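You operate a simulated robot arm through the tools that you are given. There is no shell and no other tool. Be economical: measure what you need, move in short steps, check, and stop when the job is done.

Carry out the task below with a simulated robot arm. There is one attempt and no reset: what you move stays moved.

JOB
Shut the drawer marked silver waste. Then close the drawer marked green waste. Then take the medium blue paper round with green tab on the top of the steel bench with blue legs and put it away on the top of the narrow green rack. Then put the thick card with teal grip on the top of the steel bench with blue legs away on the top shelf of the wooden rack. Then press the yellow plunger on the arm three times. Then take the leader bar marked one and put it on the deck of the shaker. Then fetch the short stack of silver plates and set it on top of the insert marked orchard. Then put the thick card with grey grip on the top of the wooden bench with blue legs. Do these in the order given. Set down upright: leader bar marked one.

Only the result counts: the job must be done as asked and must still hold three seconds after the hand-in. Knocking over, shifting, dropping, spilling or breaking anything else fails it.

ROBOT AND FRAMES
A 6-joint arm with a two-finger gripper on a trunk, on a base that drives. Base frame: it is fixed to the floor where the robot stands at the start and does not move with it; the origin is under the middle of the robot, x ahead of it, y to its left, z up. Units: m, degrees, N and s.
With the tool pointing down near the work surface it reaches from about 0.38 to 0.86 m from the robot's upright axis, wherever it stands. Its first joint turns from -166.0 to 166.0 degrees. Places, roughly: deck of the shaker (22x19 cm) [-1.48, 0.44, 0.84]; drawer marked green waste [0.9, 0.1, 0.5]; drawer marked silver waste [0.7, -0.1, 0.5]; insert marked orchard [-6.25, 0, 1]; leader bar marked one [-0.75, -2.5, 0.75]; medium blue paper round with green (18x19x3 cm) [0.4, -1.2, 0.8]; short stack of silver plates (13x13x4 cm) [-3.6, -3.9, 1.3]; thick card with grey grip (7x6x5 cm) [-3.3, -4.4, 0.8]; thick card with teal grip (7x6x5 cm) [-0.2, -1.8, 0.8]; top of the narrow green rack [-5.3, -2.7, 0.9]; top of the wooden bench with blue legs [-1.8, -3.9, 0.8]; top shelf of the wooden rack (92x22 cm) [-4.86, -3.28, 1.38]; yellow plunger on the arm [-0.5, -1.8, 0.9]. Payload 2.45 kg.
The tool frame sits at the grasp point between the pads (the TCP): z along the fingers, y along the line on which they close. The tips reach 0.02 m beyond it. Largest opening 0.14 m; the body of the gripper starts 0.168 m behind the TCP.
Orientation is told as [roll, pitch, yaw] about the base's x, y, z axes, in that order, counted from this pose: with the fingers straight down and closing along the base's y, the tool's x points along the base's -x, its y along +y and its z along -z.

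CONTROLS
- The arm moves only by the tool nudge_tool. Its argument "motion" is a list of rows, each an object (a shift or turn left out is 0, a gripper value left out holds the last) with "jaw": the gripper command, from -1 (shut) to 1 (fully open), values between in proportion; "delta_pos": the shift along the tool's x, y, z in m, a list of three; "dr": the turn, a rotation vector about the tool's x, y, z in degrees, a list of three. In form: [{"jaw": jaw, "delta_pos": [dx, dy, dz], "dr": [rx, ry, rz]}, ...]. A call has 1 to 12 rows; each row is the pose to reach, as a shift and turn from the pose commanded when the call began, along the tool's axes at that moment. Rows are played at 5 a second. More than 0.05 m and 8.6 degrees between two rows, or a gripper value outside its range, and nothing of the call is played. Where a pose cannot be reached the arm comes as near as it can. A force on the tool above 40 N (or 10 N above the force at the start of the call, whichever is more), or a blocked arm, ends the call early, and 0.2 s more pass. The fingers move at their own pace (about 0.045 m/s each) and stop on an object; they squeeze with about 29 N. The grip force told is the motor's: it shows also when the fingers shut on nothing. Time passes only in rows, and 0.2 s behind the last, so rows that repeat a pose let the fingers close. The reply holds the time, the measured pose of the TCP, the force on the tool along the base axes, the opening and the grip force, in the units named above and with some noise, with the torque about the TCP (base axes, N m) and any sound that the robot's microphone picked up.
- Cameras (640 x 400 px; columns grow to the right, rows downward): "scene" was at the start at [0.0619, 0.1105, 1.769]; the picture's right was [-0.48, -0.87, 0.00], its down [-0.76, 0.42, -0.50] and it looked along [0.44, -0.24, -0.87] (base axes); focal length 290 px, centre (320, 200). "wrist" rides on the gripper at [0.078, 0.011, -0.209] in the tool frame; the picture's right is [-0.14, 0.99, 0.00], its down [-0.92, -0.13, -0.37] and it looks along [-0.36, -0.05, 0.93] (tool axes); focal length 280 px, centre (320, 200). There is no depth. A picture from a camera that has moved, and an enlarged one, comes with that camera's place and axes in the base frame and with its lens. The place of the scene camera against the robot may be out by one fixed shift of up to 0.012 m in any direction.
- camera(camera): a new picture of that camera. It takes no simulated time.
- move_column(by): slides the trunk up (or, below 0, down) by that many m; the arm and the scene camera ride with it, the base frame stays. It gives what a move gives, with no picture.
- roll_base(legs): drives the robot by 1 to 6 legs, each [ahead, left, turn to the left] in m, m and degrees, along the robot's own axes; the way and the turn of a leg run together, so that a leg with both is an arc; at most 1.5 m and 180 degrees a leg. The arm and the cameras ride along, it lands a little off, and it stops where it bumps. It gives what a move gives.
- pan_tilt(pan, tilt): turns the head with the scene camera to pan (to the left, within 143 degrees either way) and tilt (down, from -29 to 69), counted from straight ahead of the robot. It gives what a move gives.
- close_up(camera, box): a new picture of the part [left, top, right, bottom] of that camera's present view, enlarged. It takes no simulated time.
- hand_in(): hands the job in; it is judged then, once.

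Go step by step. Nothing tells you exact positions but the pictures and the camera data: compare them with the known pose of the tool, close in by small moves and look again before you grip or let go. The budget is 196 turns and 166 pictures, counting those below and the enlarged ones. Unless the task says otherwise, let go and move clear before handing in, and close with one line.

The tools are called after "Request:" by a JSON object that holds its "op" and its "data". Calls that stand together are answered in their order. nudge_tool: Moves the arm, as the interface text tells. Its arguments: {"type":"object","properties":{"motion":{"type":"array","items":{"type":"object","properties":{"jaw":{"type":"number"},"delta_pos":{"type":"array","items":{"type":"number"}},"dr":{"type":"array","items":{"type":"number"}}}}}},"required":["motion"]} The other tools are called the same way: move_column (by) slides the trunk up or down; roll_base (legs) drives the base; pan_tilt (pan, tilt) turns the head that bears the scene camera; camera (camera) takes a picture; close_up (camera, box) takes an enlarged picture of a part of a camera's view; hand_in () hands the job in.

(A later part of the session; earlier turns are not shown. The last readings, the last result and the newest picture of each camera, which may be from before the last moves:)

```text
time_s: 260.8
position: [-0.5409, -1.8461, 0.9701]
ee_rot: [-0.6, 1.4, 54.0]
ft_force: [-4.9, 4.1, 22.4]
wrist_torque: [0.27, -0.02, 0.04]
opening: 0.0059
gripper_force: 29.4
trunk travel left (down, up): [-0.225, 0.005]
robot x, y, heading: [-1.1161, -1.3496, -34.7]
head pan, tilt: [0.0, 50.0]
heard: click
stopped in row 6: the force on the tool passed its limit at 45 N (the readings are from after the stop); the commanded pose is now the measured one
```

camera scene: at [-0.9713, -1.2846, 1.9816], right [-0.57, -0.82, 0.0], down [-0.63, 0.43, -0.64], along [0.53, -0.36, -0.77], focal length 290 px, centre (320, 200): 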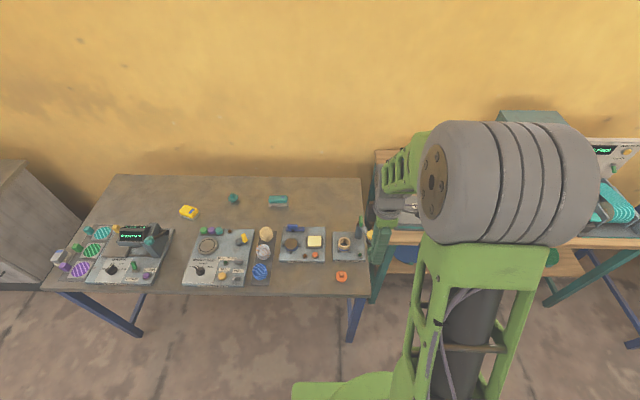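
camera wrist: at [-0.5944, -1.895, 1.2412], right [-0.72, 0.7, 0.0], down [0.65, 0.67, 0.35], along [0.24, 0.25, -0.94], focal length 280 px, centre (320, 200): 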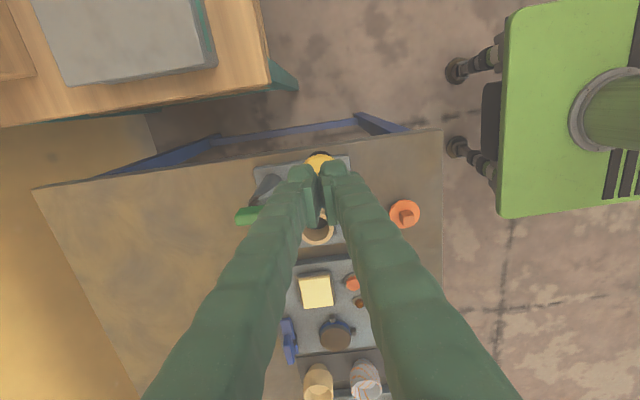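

Second click. Lift and press the third time.

Request:
{"op": "nudge_tool", "data": {"motion": [{"delta_pos": [0, 0, -0.015]}, {"delta_pos": [0, 0, -0.03]}, {"delta_pos": [0, 0, -0.03]}, {"delta_pos": [0, 0, -0.03]}]}}

Request:
{"op": "nudge_tool", "data": {"motion": [{"delta_pos": [0, 0, 0.015]}, {"delta_pos": [0, 0, 0.02]}, {"delta_pos": [0, 0, 0.025]}, {"delta_pos": [0, 0, 0.03]}, {"delta_pos": [0, 0, 0.034]}, {"delta_pos": [0, 0, 0.038]}]}}

Request:
{"op": "nudge_tool", "data": {"motion": [{"delta_pos": [0, 0, -0.03]}, {"delta_pos": [0, 0, -0.07]}, {"delta_pos": [0, 0, -0.11]}, {"delta_pos": [0, 0, -0.15]}, {"delta_pos": [0, 0, -0.19]}, {"delta_pos": [0, 0, -0.22]}]}}

Request:
{"op": "camera", "data": {"camera": "scene"}}

```text
time_s: 261.8
position: [-0.5405, -1.8459, 0.9968]
ee_rot: [-0.3, 1.5, 53.9]
ft_force: [0.3, 0.1, -0.8]
wrist_torque: [0.02, 0.02, 0.02]
opening: 0.0003
gripper_force: 29.7
trunk travel left (down, up): [-0.225, 0.005]
robot x, y, heading: [-1.1135, -1.3512, -34.6]
head pan, tilt: [0.0, 50.0]
```

```text
time_s: 263.0
position: [-0.5393, -1.8485, 0.9706]
ee_rot: [-0.8, 1.6, 53.9]
ft_force: [-4.2, 3.7, 22.0]
wrist_torque: [0.31, 0.02, 0.04]
opening: 0.0064
gripper_force: 29.2
trunk travel left (down, up): [-0.225, 0.005]
robot x, y, heading: [-1.1167, -1.3517, -34.6]
head pan, tilt: [0.0, 50.0]
heard: click
stopped in row 6: the force on the tool passed its limit at 44 N (the readings are from after the stop); the commanded pose is now the measured one
```

```text
time_s: 264.4
position: [-0.5369, -1.8423, 1.1882]
ee_rot: [-0.6, 1.5, 53.9]
ft_force: [-0.4, 0.2, -0.4]
wrist_torque: [0.01, -0.01, 0.06]
opening: 0.0001
gripper_force: 29.2
trunk travel left (down, up): [-0.225, 0.005]
robot x, y, heading: [-1.118, -1.3564, -34.6]
head pan, tilt: [0.0, 50.0]
```

```text
101 pictures are left
camera scene: at [-0.972, -1.2841, 1.9816], right [-0.57, -0.82, 0.0], down [-0.63, 0.43, -0.64], along [0.53, -0.36, -0.77], focal length 290 px, centre (320, 200)
```

scene: 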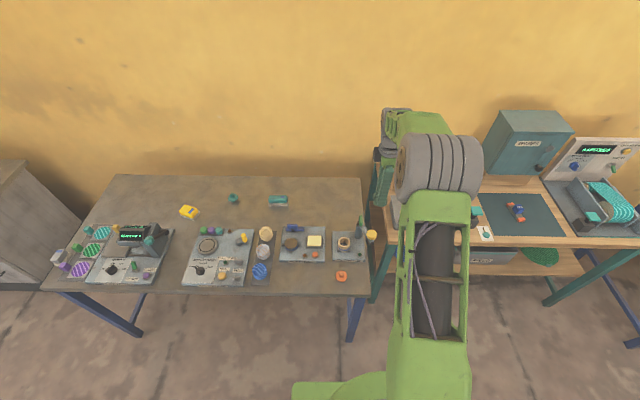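

Three clicks. Now I look for the leader bar marked one on the next bench (around (-0.75,-2.5)).

Request:
{"op": "close_up", "data": {"camera": "scene", "box": [460, 170, 640, 280]}}

Request:
{"op": "camera", "data": {"camera": "wrist"}}

```text
3.56 times, centred on (550, 225) of scene
camera zoom: at [-0.972, -1.2841, 1.9816], right [-0.57, -0.82, 0.0], down [-0.63, 0.43, -0.64], along [0.53, -0.36, -0.77], focal length 1029 px, centre (-498, 111)
```

zoom: 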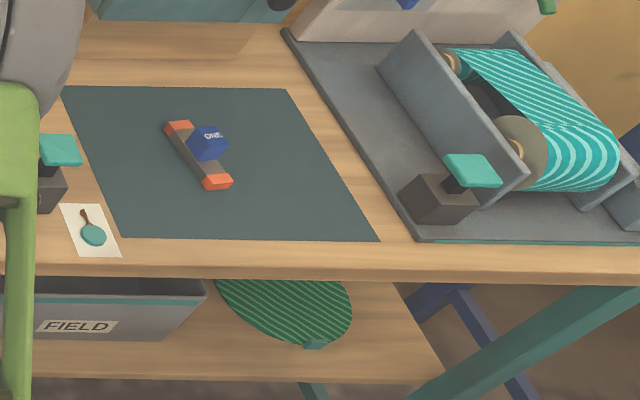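

```text
99 pictures are left
camera wrist: at [-0.5899, -1.8927, 1.3995], right [-0.72, 0.69, -0.01], down [0.65, 0.68, 0.35], along [0.25, 0.24, -0.94], focal length 280 px, centre (320, 200)
```

wrist: 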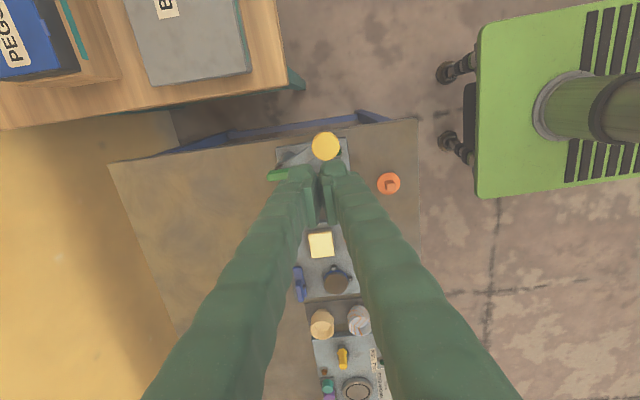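

The bar with orange ends and the blue block labelled ONE is at about (-0.79,-2.63). I retract the arm, strafe right and move in.

Request:
{"op": "nudge_tool", "data": {"motion": [{"delta_pos": [-0.003, 0.042, -0.01]}, {"delta_pos": [-0.006, 0.083, -0.02]}, {"delta_pos": [-0.008, 0.125, -0.02]}, {"delta_pos": [-0.011, 0.166, -0.02]}, {"delta_pos": [-0.014, 0.208, -0.02]}, {"delta_pos": [-0.016, 0.249, -0.02]}]}}

Request:
{"op": "roll_base", "data": {"legs": [[0, -0.85, 0], [0.33, 0, 0]]}}

Request:
{"op": "camera", "data": {"camera": "wrist"}}

Request:
{"op": "camera", "data": {"camera": "scene"}}

```text
time_s: 265.8
position: [-0.7268, -1.6833, 1.2053]
ee_rot: [-0.6, 1.5, 53.9]
ft_force: [0.6, -0.5, 0.7]
wrist_torque: [-0.01, -0.04, 0.04]
opening: 0.0003
gripper_force: 28.9
trunk travel left (down, up): [-0.225, 0.005]
robot x, y, heading: [-1.1171, -1.3552, -34.4]
head pan, tilt: [0.0, 50.0]
```

```text
time_s: 275.2
position: [-0.9372, -2.5492, 1.2044]
ee_rot: [-0.5, 1.4, 54.7]
ft_force: [0.0, 0.2, -0.5]
wrist_torque: [0.03, 0.01, -0.04]
opening: 0.0
gripper_force: 29.6
trunk travel left (down, up): [-0.225, 0.005]
robot x, y, heading: [-1.3329, -2.2276, -33.9]
head pan, tilt: [0.0, 50.0]
```

```text
98 pictures are left
camera wrist: at [-0.9884, -2.6015, 1.4155], right [-0.73, 0.68, -0.01], down [0.64, 0.69, 0.35], along [0.25, 0.24, -0.94], focal length 280 px, centre (320, 200)
```

wrist: 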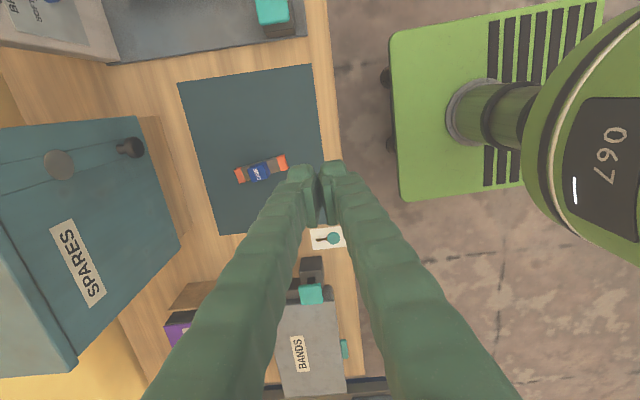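

```text
97 pictures are left
camera scene: at [-1.1867, -2.1545, 1.9814], right [-0.55, -0.83, 0.0], down [-0.64, 0.43, -0.64], along [0.53, -0.36, -0.77], focal length 290 px, centre (320, 200)
```

scene: 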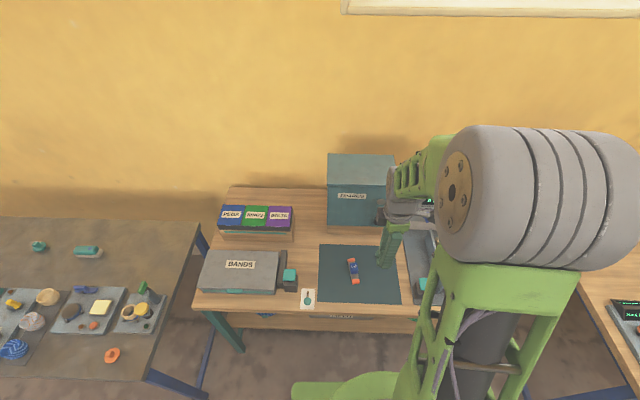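

I open the gripper and hover over the bar for a closer look.

Request:
{"op": "nudge_tool", "data": {"motion": [{"jaw": 0.6, "delta_pos": [-0.011, -0.03, 0.02]}, {"delta_pos": [-0.022, -0.06, 0.05]}, {"delta_pos": [-0.034, -0.09, 0.08]}, {"delta_pos": [-0.046, -0.122, 0.115]}, {"delta_pos": [-0.057, -0.152, 0.15]}, {"delta_pos": [-0.057, -0.152, 0.19]}, {"delta_pos": [-0.057, -0.152, 0.2]}, {"delta_pos": [-0.057, -0.152, 0.2]}]}}

Request:
{"op": "close_up", "data": {"camera": "wrist", "box": [180, 60, 460, 235]}}

Request:
{"op": "close_up", "data": {"camera": "scene", "box": [300, 230, 420, 305]}}

```text
time_s: 277.1
position: [-0.7811, -2.597, 1.0074]
ee_rot: [-0.5, 1.5, 54.7]
ft_force: [0.1, 0.5, 0.6]
wrist_torque: [0.03, -0.01, -0.03]
opening: 0.112
gripper_force: 0.1
trunk travel left (down, up): [-0.225, 0.005]
robot x, y, heading: [-1.3301, -2.2224, -33.6]
head pan, tilt: [0.0, 50.0]
```

```text
2.29 times, centred on (320, 148) of wrist
camera zoom: at [-0.8337, -2.6482, 1.2181], right [-0.73, 0.68, -0.01], down [0.64, 0.69, 0.35], along [0.25, 0.24, -0.94], focal length 641 px, centre (320, 320)
```

zoom: 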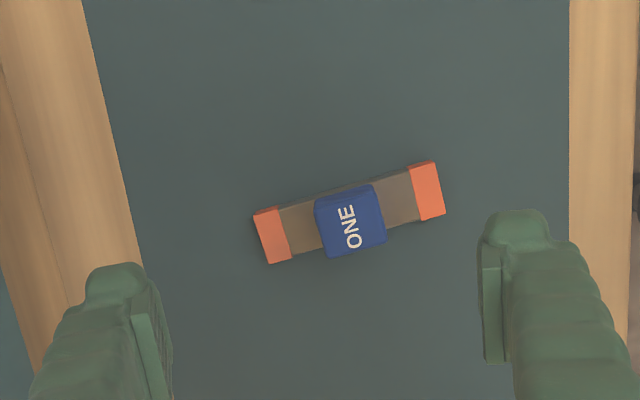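

```text
5.33 times, centred on (360, 268) of scene
camera zoom: at [-1.1879, -2.1538, 1.9816], right [-0.55, -0.83, 0.0], down [-0.64, 0.43, -0.64], along [0.53, -0.36, -0.77], focal length 1544 px, centre (107, -160)
```

zoom: 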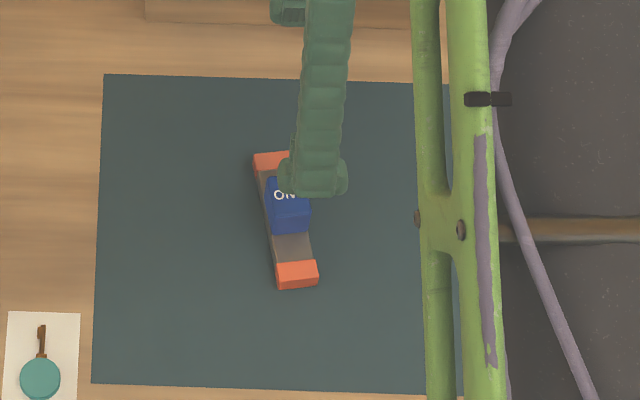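

I'll grip the blue block along the bar's axis: yaw +9.5°, centre on (-0.785,-2.579), and lower partway.

Request:
{"op": "nudge_tool", "data": {"motion": [{"jaw": 0.0, "delta_pos": [-0.006, 0.007, 0.03], "dr": [0, 0, -4]}, {"delta_pos": [-0.012, 0.014, 0.07], "dr": [0, 0, -8]}, {"delta_pos": [-0.012, 0.014, 0.11], "dr": [0, 0, -9.5]}, {"delta_pos": [-0.012, 0.014, 0.125], "dr": [0, 0, -9.5]}, {"delta_pos": [-0.012, 0.014, 0.125], "dr": [0, 0, -9.5]}]}}

Request:
{"op": "close_up", "data": {"camera": "wrist", "box": [200, 100, 440, 250]}}

```text
time_s: 278.2
position: [-0.7868, -2.5809, 0.88]
ee_rot: [-0.4, 1.6, 64.2]
ft_force: [0.6, 0.1, -0.2]
wrist_torque: [0.01, -0.01, 0.06]
opening: 0.07
gripper_force: 0.0
trunk travel left (down, up): [-0.225, 0.005]
robot x, y, heading: [-1.3306, -2.2263, -33.6]
head pan, tilt: [0.0, 50.0]
```

```text
2.67 times, centred on (320, 175) of wrist
camera zoom: at [-0.8298, -2.6406, 1.0914], right [-0.83, 0.55, -0.01], down [0.52, 0.78, 0.34], along [0.2, 0.28, -0.94], focal length 748 px, centre (320, 267)
```

zoom: 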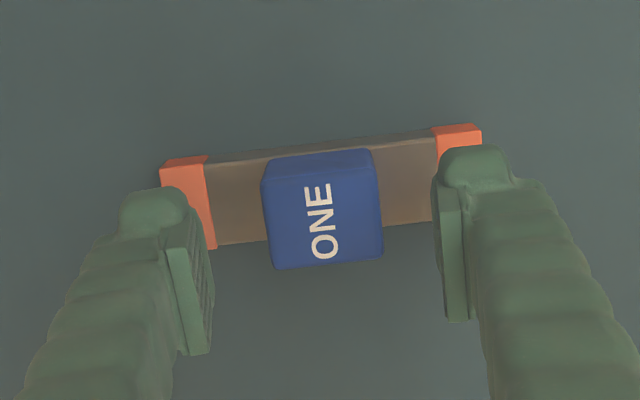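

Well aligned. I descend gently astride the block until touching the bar or near.

Request:
{"op": "nudge_tool", "data": {"motion": [{"delta_pos": [-0.005, 0, 0.02]}, {"delta_pos": [-0.005, 0, 0.04]}, {"delta_pos": [-0.005, 0, 0.055]}, {"delta_pos": [-0.005, 0, 0.065]}]}}

Request:
{"op": "close_up", "data": {"camera": "wrist", "box": [200, 100, 440, 250]}}

Request:
{"op": "close_up", "data": {"camera": "scene", "box": [300, 230, 420, 305]}}

```text
time_s: 278.8
position: [-0.7836, -2.5783, 0.856]
ee_rot: [-0.3, 1.6, 64.2]
ft_force: [-0.2, 2.1, 11.1]
wrist_torque: [0.33, 0.47, -0.03]
opening: 0.0717
gripper_force: 1.6
trunk travel left (down, up): [-0.225, 0.005]
robot x, y, heading: [-1.3327, -2.224, -33.6]
head pan, tilt: [0.0, 50.0]
stopped in row 2: the force on the tool passed its limit at 59 N (the readings are from after the stop); the commanded pose is now the measured one
```

```text
2.67 times, centred on (320, 175) of wrist
camera zoom: at [-0.8254, -2.6381, 1.0678], right [-0.83, 0.56, -0.01], down [0.52, 0.78, 0.34], along [0.2, 0.28, -0.94], focal length 748 px, centre (320, 267)
```

zoom: 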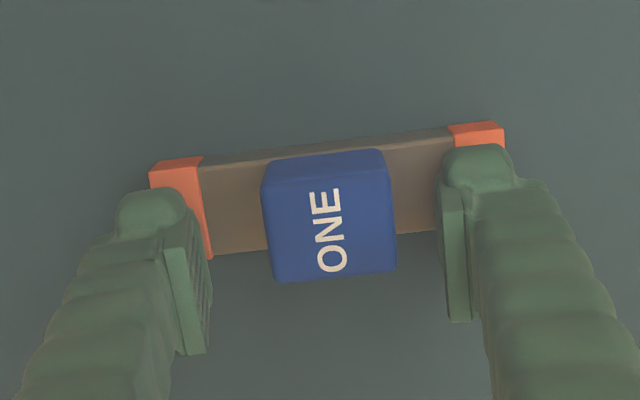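

```text
5.33 times, centred on (360, 268) of scene
camera zoom: at [-1.1882, -2.1535, 1.9816], right [-0.55, -0.83, 0.0], down [-0.64, 0.42, -0.64], along [0.54, -0.36, -0.77], focal length 1544 px, centre (107, -160)
```

zoom: 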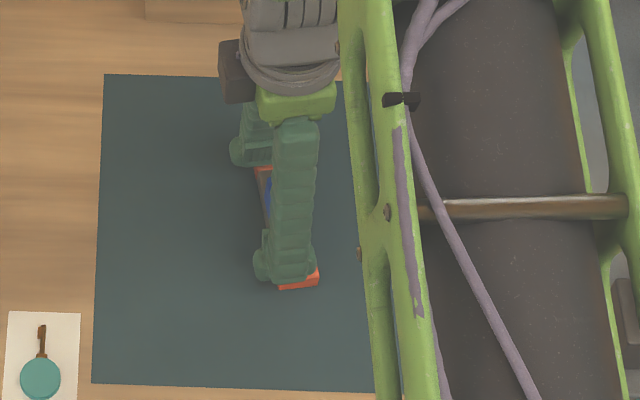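

I touched the bar top (tips at 0.836), so things are higher than assumed; the block centre is 12 mm further along tool +x. I lift 3 mm, shift, and recheck.

Request:
{"op": "nudge_tool", "data": {"motion": [{"delta_pos": [0, 0, -0.004]}, {"delta_pos": [0.012, 0.003, -0.004]}, {"delta_pos": [0.012, 0.003, -0.004]}]}}

Request:
{"op": "close_up", "data": {"camera": "wrist", "box": [200, 100, 440, 250]}}

```text
time_s: 279.6
position: [-0.7921, -2.5882, 0.8601]
ee_rot: [-0.2, 1.6, 64.1]
ft_force: [-0.4, -0.3, 0.3]
wrist_torque: [-0.02, -0.03, 0.01]
opening: 0.0698
gripper_force: 0.0
trunk travel left (down, up): [-0.225, 0.005]
robot x, y, heading: [-1.3312, -2.2279, -33.8]
head pan, tilt: [0.0, 50.0]
```

```text
2.67 times, centred on (320, 175) of wrist
camera zoom: at [-0.834, -2.6478, 1.0715], right [-0.83, 0.55, -0.01], down [0.52, 0.78, 0.34], along [0.2, 0.28, -0.94], focal length 748 px, centre (320, 267)
```

zoom: 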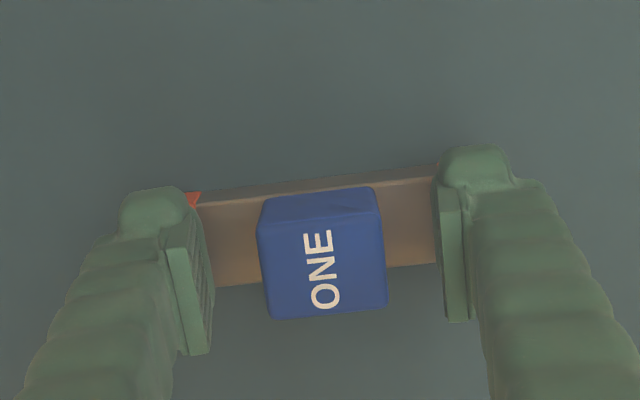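

Centred. Close on the block.

Request:
{"op": "nudge_tool", "data": {"motion": [{"jaw": -1}, {}, {}, {}]}}

Request:
{"op": "nudge_tool", "data": {"motion": [{"delta_pos": [0, 0, -0.01]}, {"delta_pos": [0, 0, -0.03]}, {"delta_pos": [0, 0, -0.06]}, {"delta_pos": [0, 0, -0.1]}, {"delta_pos": [0, 0, -0.14]}, {"delta_pos": [0, 0, -0.18]}, {"delta_pos": [0, 0, -0.22]}]}}

Request:
{"op": "camera", "data": {"camera": "wrist"}}

```text
time_s: 280.6
position: [-0.7918, -2.588, 0.8603]
ee_rot: [-0.3, 1.5, 64.2]
ft_force: [-0.4, 1.8, 0.8]
wrist_torque: [-0.01, -0.02, -0.01]
opening: 0.0349
gripper_force: 29.3
trunk travel left (down, up): [-0.225, 0.005]
robot x, y, heading: [-1.3325, -2.2246, -33.8]
head pan, tilt: [0.0, 50.0]
```

```text
time_s: 282.2
position: [-0.7879, -2.5827, 1.0816]
ee_rot: [-0.3, 1.6, 64.1]
ft_force: [0.6, 0.2, -1.7]
wrist_torque: [0.02, -0.01, -0.02]
opening: 0.035
gripper_force: 28.8
trunk travel left (down, up): [-0.225, 0.005]
robot x, y, heading: [-1.3311, -2.223, -33.6]
head pan, tilt: [0.0, 50.0]
```

```text
90 pictures are left
camera wrist: at [-0.83, -2.6416, 1.2924], right [-0.83, 0.56, -0.01], down [0.52, 0.78, 0.34], along [0.2, 0.28, -0.94], focal length 280 px, centre (320, 200)
```

wrist: 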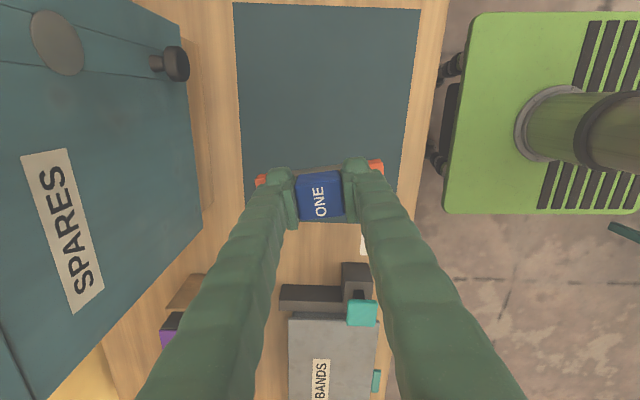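

Bar held upright. I retract, back off and drive to the shaker, turning around to face it.

Request:
{"op": "nudge_tool", "data": {"motion": [{"delta_pos": [-0.005, 0.037, -0.01]}, {"delta_pos": [-0.01, 0.075, -0.02]}, {"delta_pos": [-0.015, 0.112, -0.03]}, {"delta_pos": [-0.02, 0.149, -0.04]}]}}

Request:
{"op": "roll_base", "data": {"legs": [[-0.36, 0, -1], [0, 1.05, 0], [0, 1.05, 0], [0, 0, 90], [0, 0, 90]]}}

Request:
{"op": "pan_tilt", "data": {"pan": 0, "tilt": 35}}

Request:
{"op": "camera", "data": {"camera": "scene"}}

```text
time_s: 283.2
position: [-0.9144, -2.4996, 1.1213]
ee_rot: [-0.3, 1.6, 64.3]
ft_force: [-0.2, -0.1, -1.2]
wrist_torque: [-0.04, -0.04, 0.0]
opening: 0.0347
gripper_force: 29.6
trunk travel left (down, up): [-0.225, 0.005]
robot x, y, heading: [-1.3299, -2.2248, -33.9]
head pan, tilt: [0.0, 50.0]
```

```text
time_s: 310.9
position: [-0.8665, 0.0032, 1.1197]
ee_rot: [-0.2, 1.6, -120.7]
ft_force: [-0.3, 0.3, -1.1]
wrist_torque: [0.02, 0.0, 0.03]
opening: 0.0348
gripper_force: 29.0
trunk travel left (down, up): [-0.225, 0.005]
robot x, y, heading: [-0.4706, -0.3045, 141.2]
head pan, tilt: [0.0, 50.0]
```

```text
time_s: 311.7
position: [-0.8654, 0.0026, 1.1197]
ee_rot: [-0.3, 1.6, -120.7]
ft_force: [0.5, -0.5, -1.4]
wrist_torque: [0.0, 0.0, -0.01]
opening: 0.0349
gripper_force: 29.0
trunk travel left (down, up): [-0.225, 0.005]
robot x, y, heading: [-0.4757, -0.3045, 141.8]
head pan, tilt: [0.0, 35.0]
```

```text
89 pictures are left
camera scene: at [-0.6439, -0.3522, 2.0032], right [0.62, 0.78, 0.0], down [0.45, -0.36, -0.82], along [-0.64, 0.51, -0.57], focal length 290 px, centre (320, 200)
```

scene: 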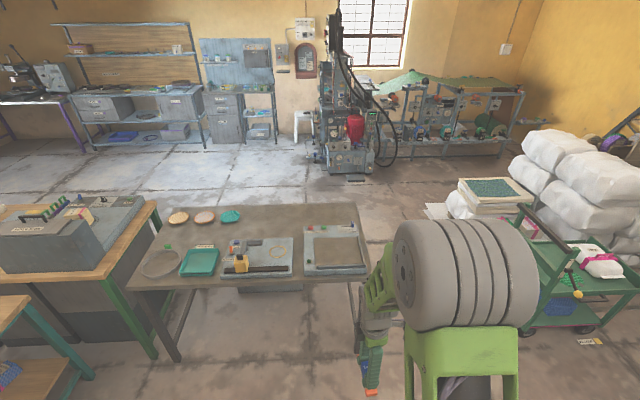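

Request:
{"op": "close_up", "data": {"camera": "scene", "box": [130, 195, 380, 351]}}

Request:
{"op": "close_up", "data": {"camera": "scene", "box": [280, 200, 390, 290]}}

```text
2.56 times, centred on (255, 273) of scene
camera zoom: at [-0.6439, -0.3522, 2.0032], right [0.62, 0.78, 0.0], down [0.45, -0.36, -0.82], along [-0.64, 0.51, -0.57], focal length 741 px, centre (486, 13)
```

zoom: 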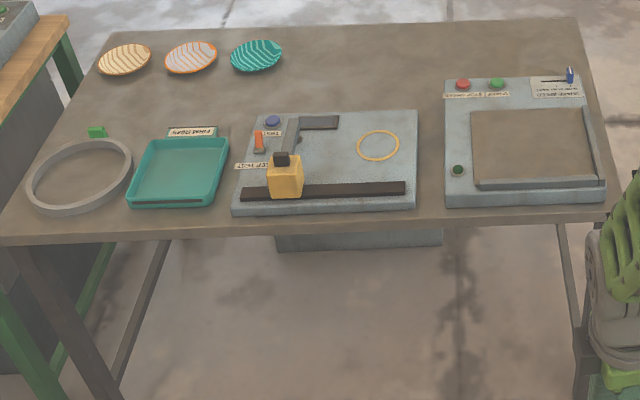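

```text
4.44 times, centred on (335, 245) of scene
camera zoom: at [-0.6439, -0.3522, 2.0032], right [0.62, 0.78, 0.0], down [0.45, -0.36, -0.82], along [-0.64, 0.51, -0.57], focal length 1287 px, centre (253, 0)
```

zoom: 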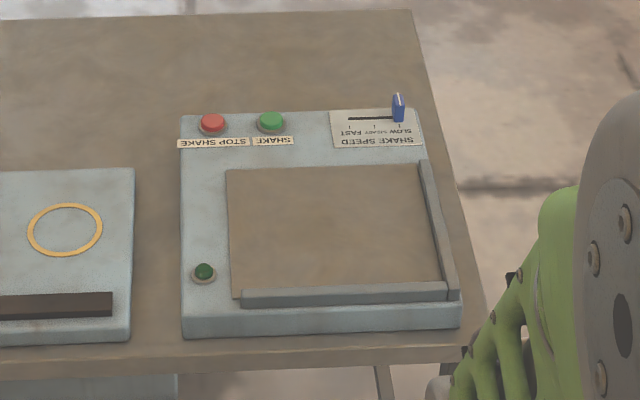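

The shaker deck is the brown plate with the two-sided rim at about (-1.49,0.445). I roll forward .6 m.

Request:
{"op": "roll_base", "data": {"legs": [[0.58, 0, 2.5]]}}

Request:
{"op": "camera", "data": {"camera": "wrist"}}

```text
time_s: 315.0
position: [-1.3375, 0.3497, 1.1188]
ee_rot: [-0.2, 1.6, -118.9]
ft_force: [0.8, 0.4, -1.6]
wrist_torque: [-0.01, -0.02, 0.0]
opening: 0.0348
gripper_force: 28.7
trunk travel left (down, up): [-0.225, 0.005]
robot x, y, heading: [-0.9368, 0.0545, 143.2]
head pan, tilt: [0.0, 35.0]
```

```text
86 pictures are left
camera wrist: at [-1.291, 0.4076, 1.3305], right [0.8, -0.6, -0.01], down [-0.56, -0.75, 0.34], along [-0.21, -0.27, -0.94], focal length 280 px, centre (320, 200)
```

wrist: 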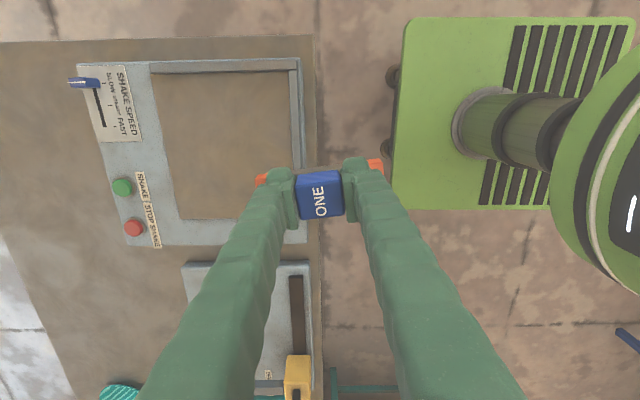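

Deck centre ≈(-1.475,0.44). I move over it, align the bar, and lower partway.

Request:
{"op": "nudge_tool", "data": {"motion": [{"delta_pos": [0.003, -0.042, 0], "dr": [0, 0, 2]}, {"delta_pos": [0.007, -0.084, 0], "dr": [0, 0, 4]}, {"delta_pos": [0.01, -0.126, 0.02], "dr": [0, 0, 6]}, {"delta_pos": [0.013, -0.1655, 0.05], "dr": [0, 0, 6]}, {"delta_pos": [0.013, -0.1655, 0.09], "dr": [0, 0, 6]}, {"delta_pos": [0.013, -0.1655, 0.13], "dr": [0, 0, 6]}, {"delta_pos": [0.013, -0.1655, 0.16], "dr": [0, 0, 6]}, {"delta_pos": [0.013, -0.1655, 0.16], "dr": [0, 0, 6]}]}}

Request:
{"op": "camera", "data": {"camera": "wrist"}}

Request:
{"op": "camera", "data": {"camera": "scene"}}

```text
time_s: 316.8
position: [-1.4738, 0.4453, 0.9632]
ee_rot: [-0.5, 1.7, -125.0]
ft_force: [0.8, 0.4, -2.0]
wrist_torque: [-0.01, 0.01, 0.03]
opening: 0.0349
gripper_force: 28.9
trunk travel left (down, up): [-0.225, 0.005]
robot x, y, heading: [-0.9353, 0.0494, 143.1]
head pan, tilt: [0.0, 35.0]
```

```text
85 pictures are left
camera wrist: at [-1.4221, 0.4978, 1.1748], right [0.73, -0.68, -0.01], down [-0.64, -0.69, 0.34], along [-0.24, -0.24, -0.94], focal length 280 px, centre (320, 200)
```

wrist: 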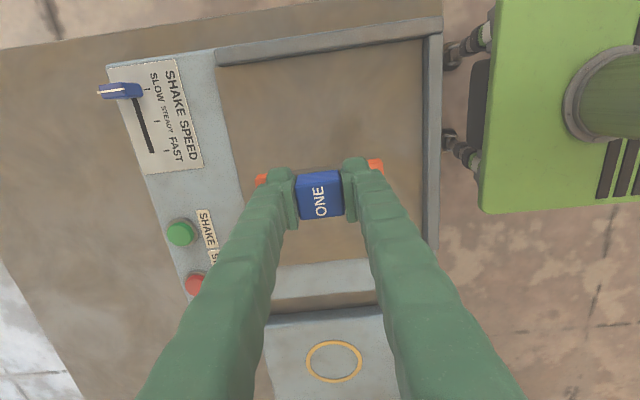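

```text
84 pictures are left
camera scene: at [-1.1036, 0.0002, 2.0033], right [0.6, 0.8, 0.0], down [0.46, -0.34, -0.82], along [-0.65, 0.49, -0.57], focal length 290 px, centre (320, 200)
```

scene: 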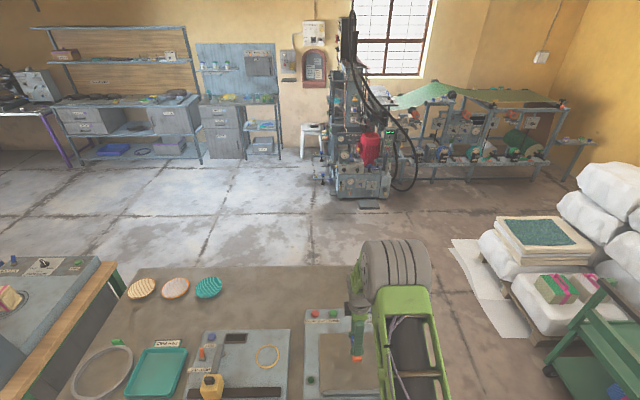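

Centred over the deck. Lowering slowly to contact.

Request:
{"op": "nudge_tool", "data": {"motion": [{"delta_pos": [0, 0, 0.02]}, {"delta_pos": [0, 0, 0.035]}, {"delta_pos": [0, 0, 0.043]}, {"delta_pos": [0, 0, 0.048]}, {"delta_pos": [0, 0, 0.052]}, {"delta_pos": [0, 0, 0.056]}, {"delta_pos": [0, 0, 0.06]}, {"delta_pos": [0, 0, 0.064]}, {"delta_pos": [0, 0, 0.068]}]}}

Request:
{"op": "camera", "data": {"camera": "wrist"}}

```text
time_s: 318.8
position: [-1.473, 0.4478, 0.8915]
ee_rot: [-0.3, 1.6, -124.9]
ft_force: [0.2, -0.5, -2.1]
wrist_torque: [0.0, -0.01, -0.02]
opening: 0.0346
gripper_force: 28.8
trunk travel left (down, up): [-0.225, 0.005]
robot x, y, heading: [-0.9352, 0.0504, 143.1]
head pan, tilt: [0.0, 35.0]
```

```text
83 pictures are left
camera wrist: at [-1.4209, 0.5001, 1.1033], right [0.73, -0.68, -0.01], down [-0.64, -0.69, 0.34], along [-0.24, -0.24, -0.94], focal length 280 px, centre (320, 200)
```

wrist: 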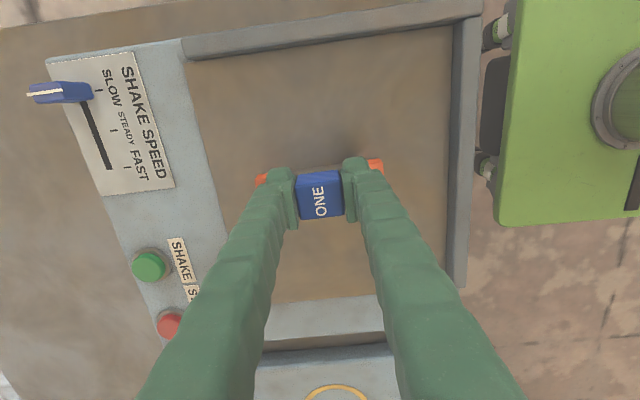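

Not touching yet; continue down in small steps.

Request:
{"op": "nudge_tool", "data": {"motion": [{"delta_pos": [0, 0, 0.004]}, {"delta_pos": [0, 0, 0.008]}, {"delta_pos": [0, 0, 0.012]}, {"delta_pos": [0, 0, 0.016]}, {"delta_pos": [0, 0, 0.02]}, {"delta_pos": [0, 0, 0.024]}, {"delta_pos": [0, 0, 0.028]}]}}

```text
time_s: 319.6
position: [-1.4729, 0.448, 0.8872]
ee_rot: [-0.8, 1.5, -125.0]
ft_force: [3.4, -3.7, 23.0]
wrist_torque: [-0.34, -0.42, 0.06]
opening: 0.0347
gripper_force: 29.5
trunk travel left (down, up): [-0.225, 0.005]
robot x, y, heading: [-0.9402, 0.0524, 143.0]
head pan, tilt: [0.0, 35.0]
stopped in row 3: the force on the tool passed its limit at 54 N (the readings are from after the stop); the commanded pose is now the measured one
```

Contact with the deck. Release and lift.

Request:
{"op": "nudge_tool", "data": {"motion": [{"jaw": -0.2, "delta_pos": [0, 0, -0.001]}, {"delta_pos": [0, 0, -0.001]}, {"delta_pos": [0, 0, -0.001]}, {"delta_pos": [0, 0, -0.02]}, {"delta_pos": [0, 0, -0.05]}, {"delta_pos": [0, 0, -0.09]}, {"delta_pos": [0, 0, -0.13]}, {"delta_pos": [0, 0, -0.17]}, {"delta_pos": [0, 0, -0.21]}, {"delta_pos": [0, 0, -0.25]}]}}

Request:
{"op": "camera", "data": {"camera": "wrist"}}

```text
time_s: 321.8
position: [-1.4763, 0.4415, 1.1365]
ee_rot: [-0.7, 1.7, -125.1]
ft_force: [-0.3, -0.2, 0.1]
wrist_torque: [0.02, 0.04, 0.01]
opening: 0.0559
gripper_force: 0.2
trunk travel left (down, up): [-0.225, 0.005]
robot x, y, heading: [-0.9318, 0.0508, 142.9]
head pan, tilt: [0.0, 35.0]
```

```text
82 pictures are left
camera wrist: at [-1.4241, 0.4926, 1.348], right [0.73, -0.68, -0.02], down [-0.64, -0.69, 0.34], along [-0.25, -0.24, -0.94], focal length 280 px, centre (320, 200)
```

wrist: 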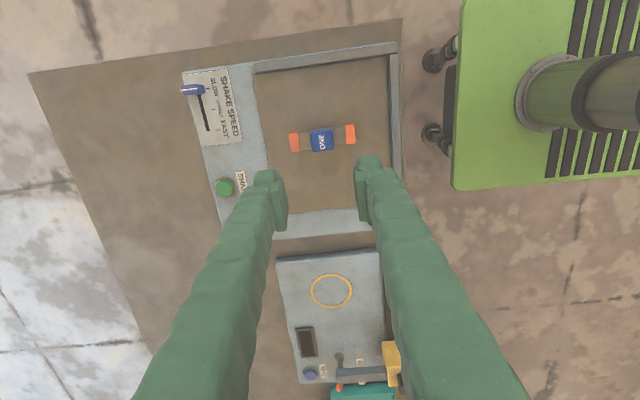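

The bar stands on the deck. Next are the silver plates on the far rack; I retract, back off, turn and drive down the corridor.

Request:
{"op": "nudge_tool", "data": {"motion": [{"jaw": -1, "delta_pos": [0, 0.043, -0.02]}, {"delta_pos": [-0.001, 0.085, -0.04]}, {"delta_pos": [-0.001, 0.128, -0.06]}, {"delta_pos": [-0.002, 0.17, -0.08]}]}}

Request:
{"op": "roll_base", "data": {"legs": [[-0.6, 0, 0], [0, 0, 92], [1.25, 0, 0], [1.25, 0, 0], [1.2, 0, 0]]}}

Request:
{"op": "pan_tilt", "data": {"pan": -25, "tilt": 25}}

Request:
{"op": "camera", "data": {"camera": "scene"}}

```text
time_s: 322.8
position: [-1.3379, 0.3357, 1.2149]
ee_rot: [-0.7, 1.6, -125.1]
ft_force: [0.5, -0.5, 0.4]
wrist_torque: [0.02, 0.06, 0.0]
opening: 0.0
gripper_force: 25.1
trunk travel left (down, up): [-0.225, 0.005]
robot x, y, heading: [-0.9336, 0.0496, 143.2]
head pan, tilt: [0.0, 35.0]
```

```text
time_s: 347.3
position: [-2.578, -3.831, 1.2134]
ee_rot: [-0.6, 1.6, -29.6]
ft_force: [0.1, 0.1, -0.2]
wrist_torque: [-0.03, 0.0, -0.01]
opening: 0.0001
gripper_force: 29.0
trunk travel left (down, up): [-0.225, 0.005]
robot x, y, heading: [-2.33, -3.4003, -121.0]
head pan, tilt: [0.0, 35.0]
```

```text
time_s: 348.2
position: [-2.5777, -3.8328, 1.2132]
ee_rot: [-0.6, 1.6, -29.7]
ft_force: [-0.8, 0.2, 0.2]
wrist_torque: [-0.01, 0.02, -0.03]
opening: 0.0
gripper_force: 28.3
trunk travel left (down, up): [-0.225, 0.005]
robot x, y, heading: [-2.3301, -3.4033, -121.3]
head pan, tilt: [-25.0, 25.0]
```

```text
81 pictures are left
camera scene: at [-2.3, -3.5312, 2.019], right [-0.55, 0.83, 0.0], down [0.35, 0.23, -0.91], along [-0.75, -0.5, -0.42], focal length 290 px, centre (320, 200)
```

scene: 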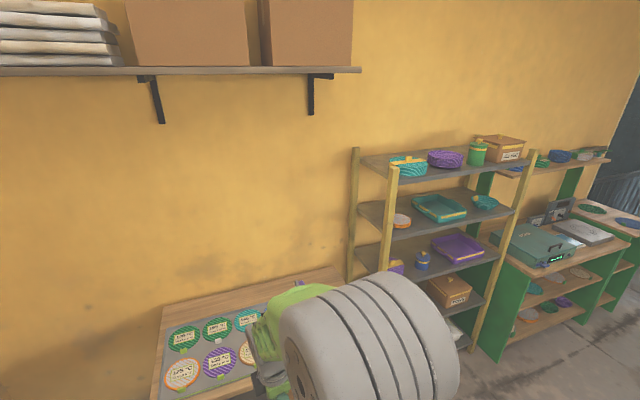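

The plates are on the second shelf from the top, under another shelf, so a near-horizontal approach is likely needed. I zoom in.

Request:
{"op": "close_up", "data": {"camera": "scene", "box": [340, 140, 540, 265]}}

```text
3.20 times, centred on (440, 202) of scene
camera zoom: at [-2.3, -3.5312, 2.019], right [-0.55, 0.83, 0.0], down [0.35, 0.23, -0.91], along [-0.75, -0.5, -0.42], focal length 926 px, centre (-64, 192)
```

zoom: 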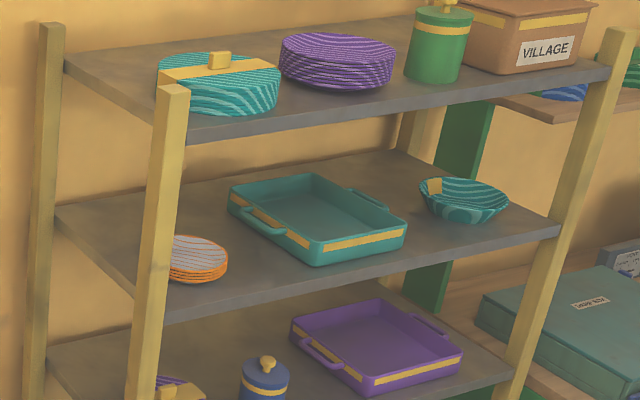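

Stack centre ≈(-3.597,-3.913), 0.12 m behind the shelf's front edge, with ~0.25 m headroom. I'll use a horizontal gripper; first turn the tool yaw by ~88° so the camera ends up above.

Request:
{"op": "nudge_tool", "data": {"motion": [{"jaw": 1, "dr": [0, 0, -8]}, {"dr": [0, 0, -16]}, {"dr": [0, 0, -24]}, {"dr": [0, 0, -32]}, {"dr": [0, 0, -40]}, {"dr": [0, 0, -48]}, {"dr": [0, 0, -56]}, {"dr": [0, 0, -64]}, {"dr": [0, 0, -72]}, {"dr": [0, 0, -80]}, {"dr": [0, 0, -88]}, {"dr": [0, 0, -88]}]}}

```text
time_s: 350.8
position: [-2.5726, -3.8338, 1.2123]
ee_rot: [2.1, 0.8, 58.3]
ft_force: [0.6, 0.4, 0.6]
wrist_torque: [-0.01, -0.01, 0.02]
opening: 0.1402
gripper_force: 0.0
out of reach, approached as far as the arm can: row 11, 12
trunk travel left (down, up): [-0.225, 0.005]
robot x, y, heading: [-2.3307, -3.3997, -121.5]
head pan, tilt: [-25.0, 25.0]
```

Request:
{"op": "nudge_tool", "data": {"motion": [{"delta_pos": [0.02, 0, -0.012], "dr": [0, 8, 0]}, {"delta_pos": [0.04, 0, -0.024], "dr": [0, 16, 0]}, {"delta_pos": [0.06, 0, -0.036], "dr": [0, 24, 0]}, {"delta_pos": [0.08, 0, -0.048], "dr": [0, 32, 0]}, {"delta_pos": [0.1, 0, -0.06], "dr": [0, 40, 0]}, {"delta_pos": [0.12, 0, -0.072], "dr": [0, 48, 0]}, {"delta_pos": [0.14, 0, -0.084], "dr": [0, 56, 0]}, {"delta_pos": [0.16, 0, -0.096], "dr": [0, 64, 0]}, {"delta_pos": [0.18, 0, -0.108], "dr": [0, 72, 0]}, {"delta_pos": [0.2, 0, -0.12], "dr": [0, 80, 0]}, {"delta_pos": [0.22, 0, -0.13], "dr": [0, 87, 0]}, {"delta_pos": [0.22, 0, -0.13], "dr": [0, 87, 0]}]}}

Request:
{"op": "camera", "data": {"camera": "wrist"}}

```text
time_s: 353.4
position: [-2.6437, -4.0355, 1.3478]
ee_rot: [36.0, 87.2, 92.3]
ft_force: [0.5, 0.2, 0.0]
wrist_torque: [0.0, 0.0, -0.04]
opening: 0.1401
gripper_force: 0.0
out of reach, approached as far as the arm can: row 4, 5, 7, 8, 9, 10, 11, 12
trunk travel left (down, up): [-0.225, 0.005]
robot x, y, heading: [-2.3343, -3.4053, -121.4]
head pan, tilt: [-25.0, 25.0]
```

```text
79 pictures are left
camera wrist: at [-2.5361, -3.859, 1.4355], right [-0.82, 0.56, -0.11], down [0.31, 0.28, -0.91], along [-0.47, -0.78, -0.4], focal length 280 px, centre (320, 200)
```

wrist: 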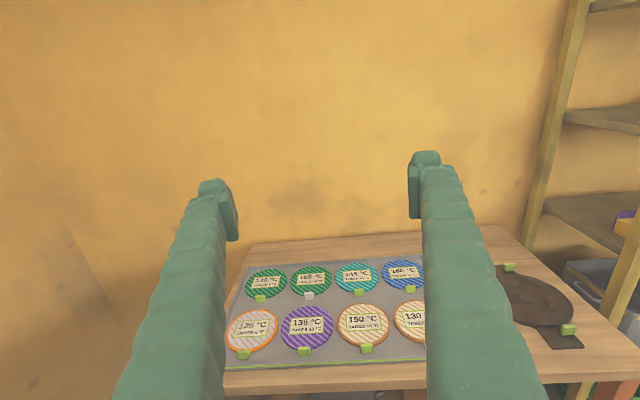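

The tool is horizontal with the camera on top. I align the base with the rack and strafe to stand before the stack, fingers still outside the posts.

Request:
{"op": "roll_base", "data": {"legs": [[0, 0, -3.4], [0.05, -0.81, 0]]}}

Request:
{"op": "camera", "data": {"camera": "wrist"}}

Request:
{"op": "pan_tilt", "data": {"pan": 15, "tilt": 30}}

Request:
{"op": "camera", "data": {"camera": "scene"}}

```text
time_s: 361.4
position: [-3.3853, -3.5825, 1.3481]
ee_rot: [34.7, 87.1, 86.9]
ft_force: [0.4, -0.4, -0.7]
wrist_torque: [0.01, 0.0, 0.01]
opening: 0.1401
gripper_force: 0.0
trunk travel left (down, up): [-0.225, 0.005]
robot x, y, heading: [-3.0207, -2.9736, -125.9]
head pan, tilt: [-25.0, 25.0]
```

```text
78 pictures are left
camera wrist: at [-3.2648, -3.4139, 1.4352], right [-0.78, 0.62, -0.11], down [0.33, 0.26, -0.91], along [-0.53, -0.74, -0.4], focal length 280 px, centre (320, 200)
```

wrist: 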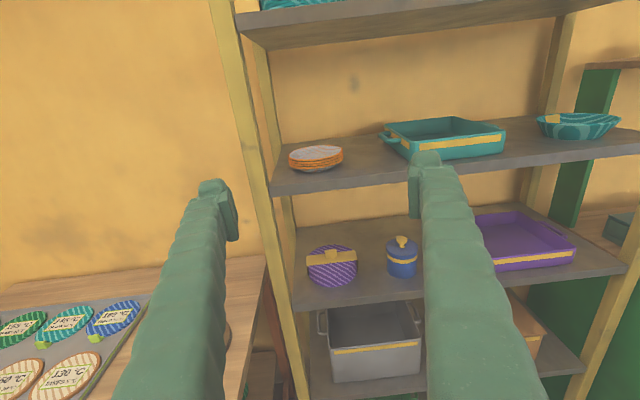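

```text
time_s: 362.4
position: [-3.3848, -3.5818, 1.3473]
ee_rot: [35.1, 87.1, 86.8]
ft_force: [0.8, 0.4, -0.2]
wrist_torque: [0.01, -0.04, 0.01]
opening: 0.14
gripper_force: 0.0
trunk travel left (down, up): [-0.225, 0.005]
robot x, y, heading: [-3.0231, -2.9725, -125.7]
head pan, tilt: [15.0, 30.0]
```

```text
77 pictures are left
camera scene: at [-2.9558, -3.1439, 2.0111], right [-0.94, 0.35, 0.0], down [0.18, 0.47, -0.87], along [-0.31, -0.81, -0.5], focal length 290 px, centre (320, 200)
```

scene: 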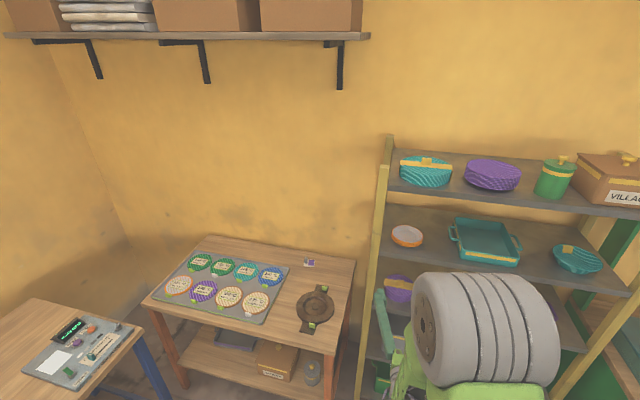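

I correct the tool's small yaw/roll error and zoom on the stack.

Request:
{"op": "nudge_tool", "data": {"motion": [{"dr": [3.3, 0, 1.7]}, {"dr": [3.3, 0, 1.7]}, {"dr": [3.3, 0, 1.7]}]}}

Request:
{"op": "close_up", "data": {"camera": "wrist", "box": [220, 100, 420, 225]}}

Request:
{"op": "close_up", "data": {"camera": "scene", "box": [360, 190, 480, 265]}}

```text
time_s: 363.2
position: [-3.3848, -3.5813, 1.3477]
ee_rot: [35.0, 87.0, 86.9]
ft_force: [-0.5, -0.3, 0.0]
wrist_torque: [0.01, 0.0, 0.03]
opening: 0.14
gripper_force: 0.1
out of reach, approached as far as the arm can: row 1, 2, 3
trunk travel left (down, up): [-0.225, 0.005]
robot x, y, heading: [-3.0215, -2.97, -125.6]
head pan, tilt: [15.0, 30.0]
```

```text
3.20 times, centred on (320, 162) of wrist
camera zoom: at [-3.2647, -3.4139, 1.4352], right [-0.78, 0.62, -0.11], down [0.33, 0.26, -0.91], along [-0.53, -0.74, -0.4], focal length 897 px, centre (320, 320)
```

zoom: 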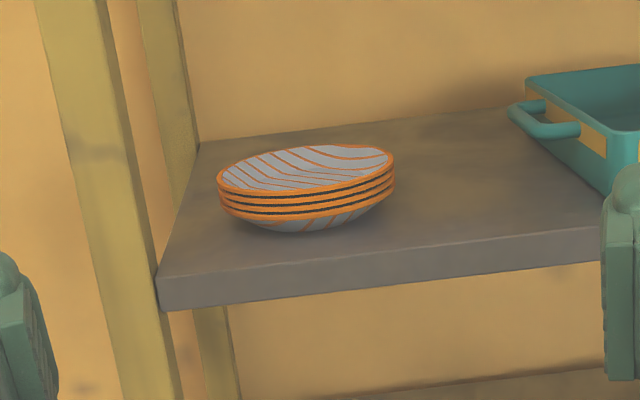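

```text
5.33 times, centred on (420, 228) of scene
camera zoom: at [-2.9557, -3.1439, 2.0111], right [-0.94, 0.35, 0.0], down [0.18, 0.47, -0.87], along [-0.31, -0.81, -0.5], focal length 1544 px, centre (-213, 53)
```

zoom: 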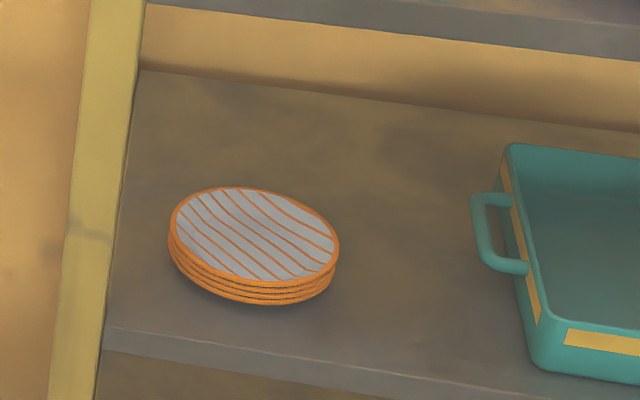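

Triangulation puts the rim at z≈1.27 and the stack at about (-3.652,-3.941). I roll forward 0.285 m to a staging point in front of it.

Request:
{"op": "roll_base", "data": {"legs": [[0.28, 0, 0]]}}

Request:
{"op": "camera", "data": {"camera": "wrist"}}

Request:
{"op": "close_up", "data": {"camera": "wrist", "box": [220, 80, 420, 205]}}

```text
time_s: 365.2
position: [-3.5488, -3.8169, 1.3466]
ee_rot: [34.5, 87.1, 86.8]
ft_force: [-0.4, -0.3, -1.2]
wrist_torque: [-0.04, 0.02, 0.03]
opening: 0.1401
gripper_force: 0.1
trunk travel left (down, up): [-0.225, 0.005]
robot x, y, heading: [-3.1899, -3.2028, -125.7]
head pan, tilt: [15.0, 30.0]
```

```text
74 pictures are left
camera wrist: at [-3.4292, -3.6483, 1.4348], right [-0.78, 0.61, -0.11], down [0.33, 0.26, -0.91], along [-0.53, -0.75, -0.4], focal length 280 px, centre (320, 200)
```

wrist: 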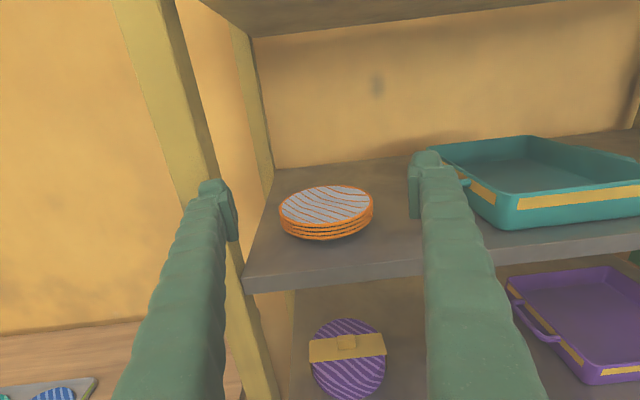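

```text
3.20 times, centred on (320, 142) of wrist
camera zoom: at [-3.4292, -3.6483, 1.4348], right [-0.78, 0.61, -0.11], down [0.33, 0.26, -0.91], along [-0.53, -0.75, -0.4], focal length 897 px, centre (320, 384)
```

zoom: 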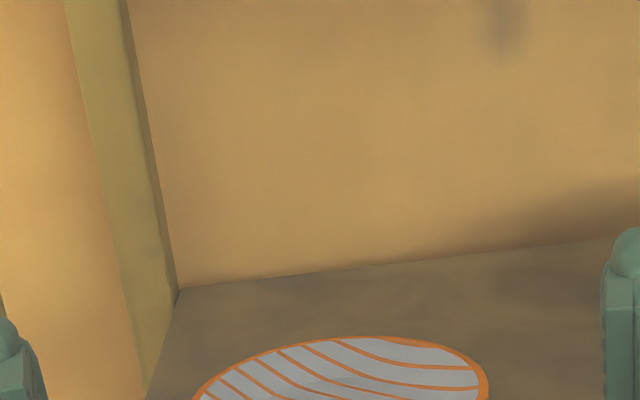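

Stack relative to tool: 0.15 m ahead, laterally centred, rim 0.07 m lower. I lower the tool to rim height first and check.

Request:
{"op": "nudge_tool", "data": {"motion": [{"delta_pos": [-0.026, -0.001, 0]}, {"delta_pos": [-0.052, -0.002, 0]}, {"delta_pos": [-0.078, -0.002, 0]}, {"delta_pos": [-0.078, -0.002, 0]}]}}

Request:
{"op": "camera", "data": {"camera": "wrist"}}

```text
time_s: 366.2
position: [-3.5449, -3.8133, 1.2705]
ee_rot: [35.0, 87.3, 87.2]
ft_force: [0.0, 0.3, -0.4]
wrist_torque: [-0.02, -0.01, -0.02]
opening: 0.14
gripper_force: 0.1
trunk travel left (down, up): [-0.225, 0.005]
robot x, y, heading: [-3.1952, -3.2022, -125.5]
head pan, tilt: [15.0, 30.0]
```

```text
72 pictures are left
camera wrist: at [-3.4265, -3.6435, 1.3581], right [-0.78, 0.61, -0.11], down [0.33, 0.26, -0.91], along [-0.53, -0.75, -0.4], focal length 280 px, centre (320, 200)
```

wrist: 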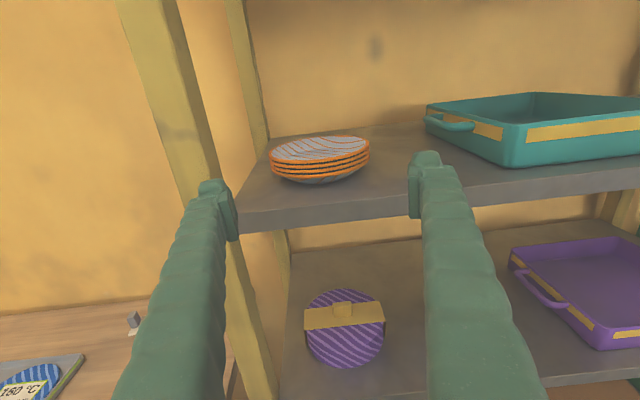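

Now centred within ~1 mm. I advance slowly, halfway first.

Request:
{"op": "nudge_tool", "data": {"motion": [{"delta_pos": [-0.006, 0, 0.02]}, {"delta_pos": [-0.006, 0, 0.04]}, {"delta_pos": [-0.006, 0, 0.055]}, {"delta_pos": [-0.006, 0, 0.07]}, {"delta_pos": [-0.006, 0, 0.07]}]}}

Request:
{"op": "camera", "data": {"camera": "wrist"}}

```text
time_s: 367.4
position: [-3.5806, -3.8728, 1.2644]
ee_rot: [34.8, 87.1, 86.4]
ft_force: [-4.3, 6.7, 2.2]
wrist_torque: [-0.06, -0.1, 0.33]
opening: 0.136
gripper_force: 0.1
out of reach, approached as far as the arm can: row 2, 3, 4, 5
trunk travel left (down, up): [-0.225, 0.005]
robot x, y, heading: [-3.1917, -3.2056, -125.5]
head pan, tilt: [15.0, 30.0]
```

```text
71 pictures are left
camera wrist: at [-3.4591, -3.7063, 1.3505], right [-0.77, 0.62, -0.11], down [0.33, 0.25, -0.91], along [-0.54, -0.74, -0.4], focal length 280 px, centre (320, 200)
```

wrist: 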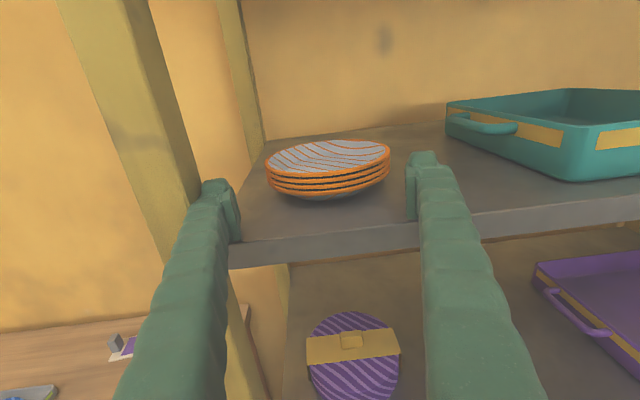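

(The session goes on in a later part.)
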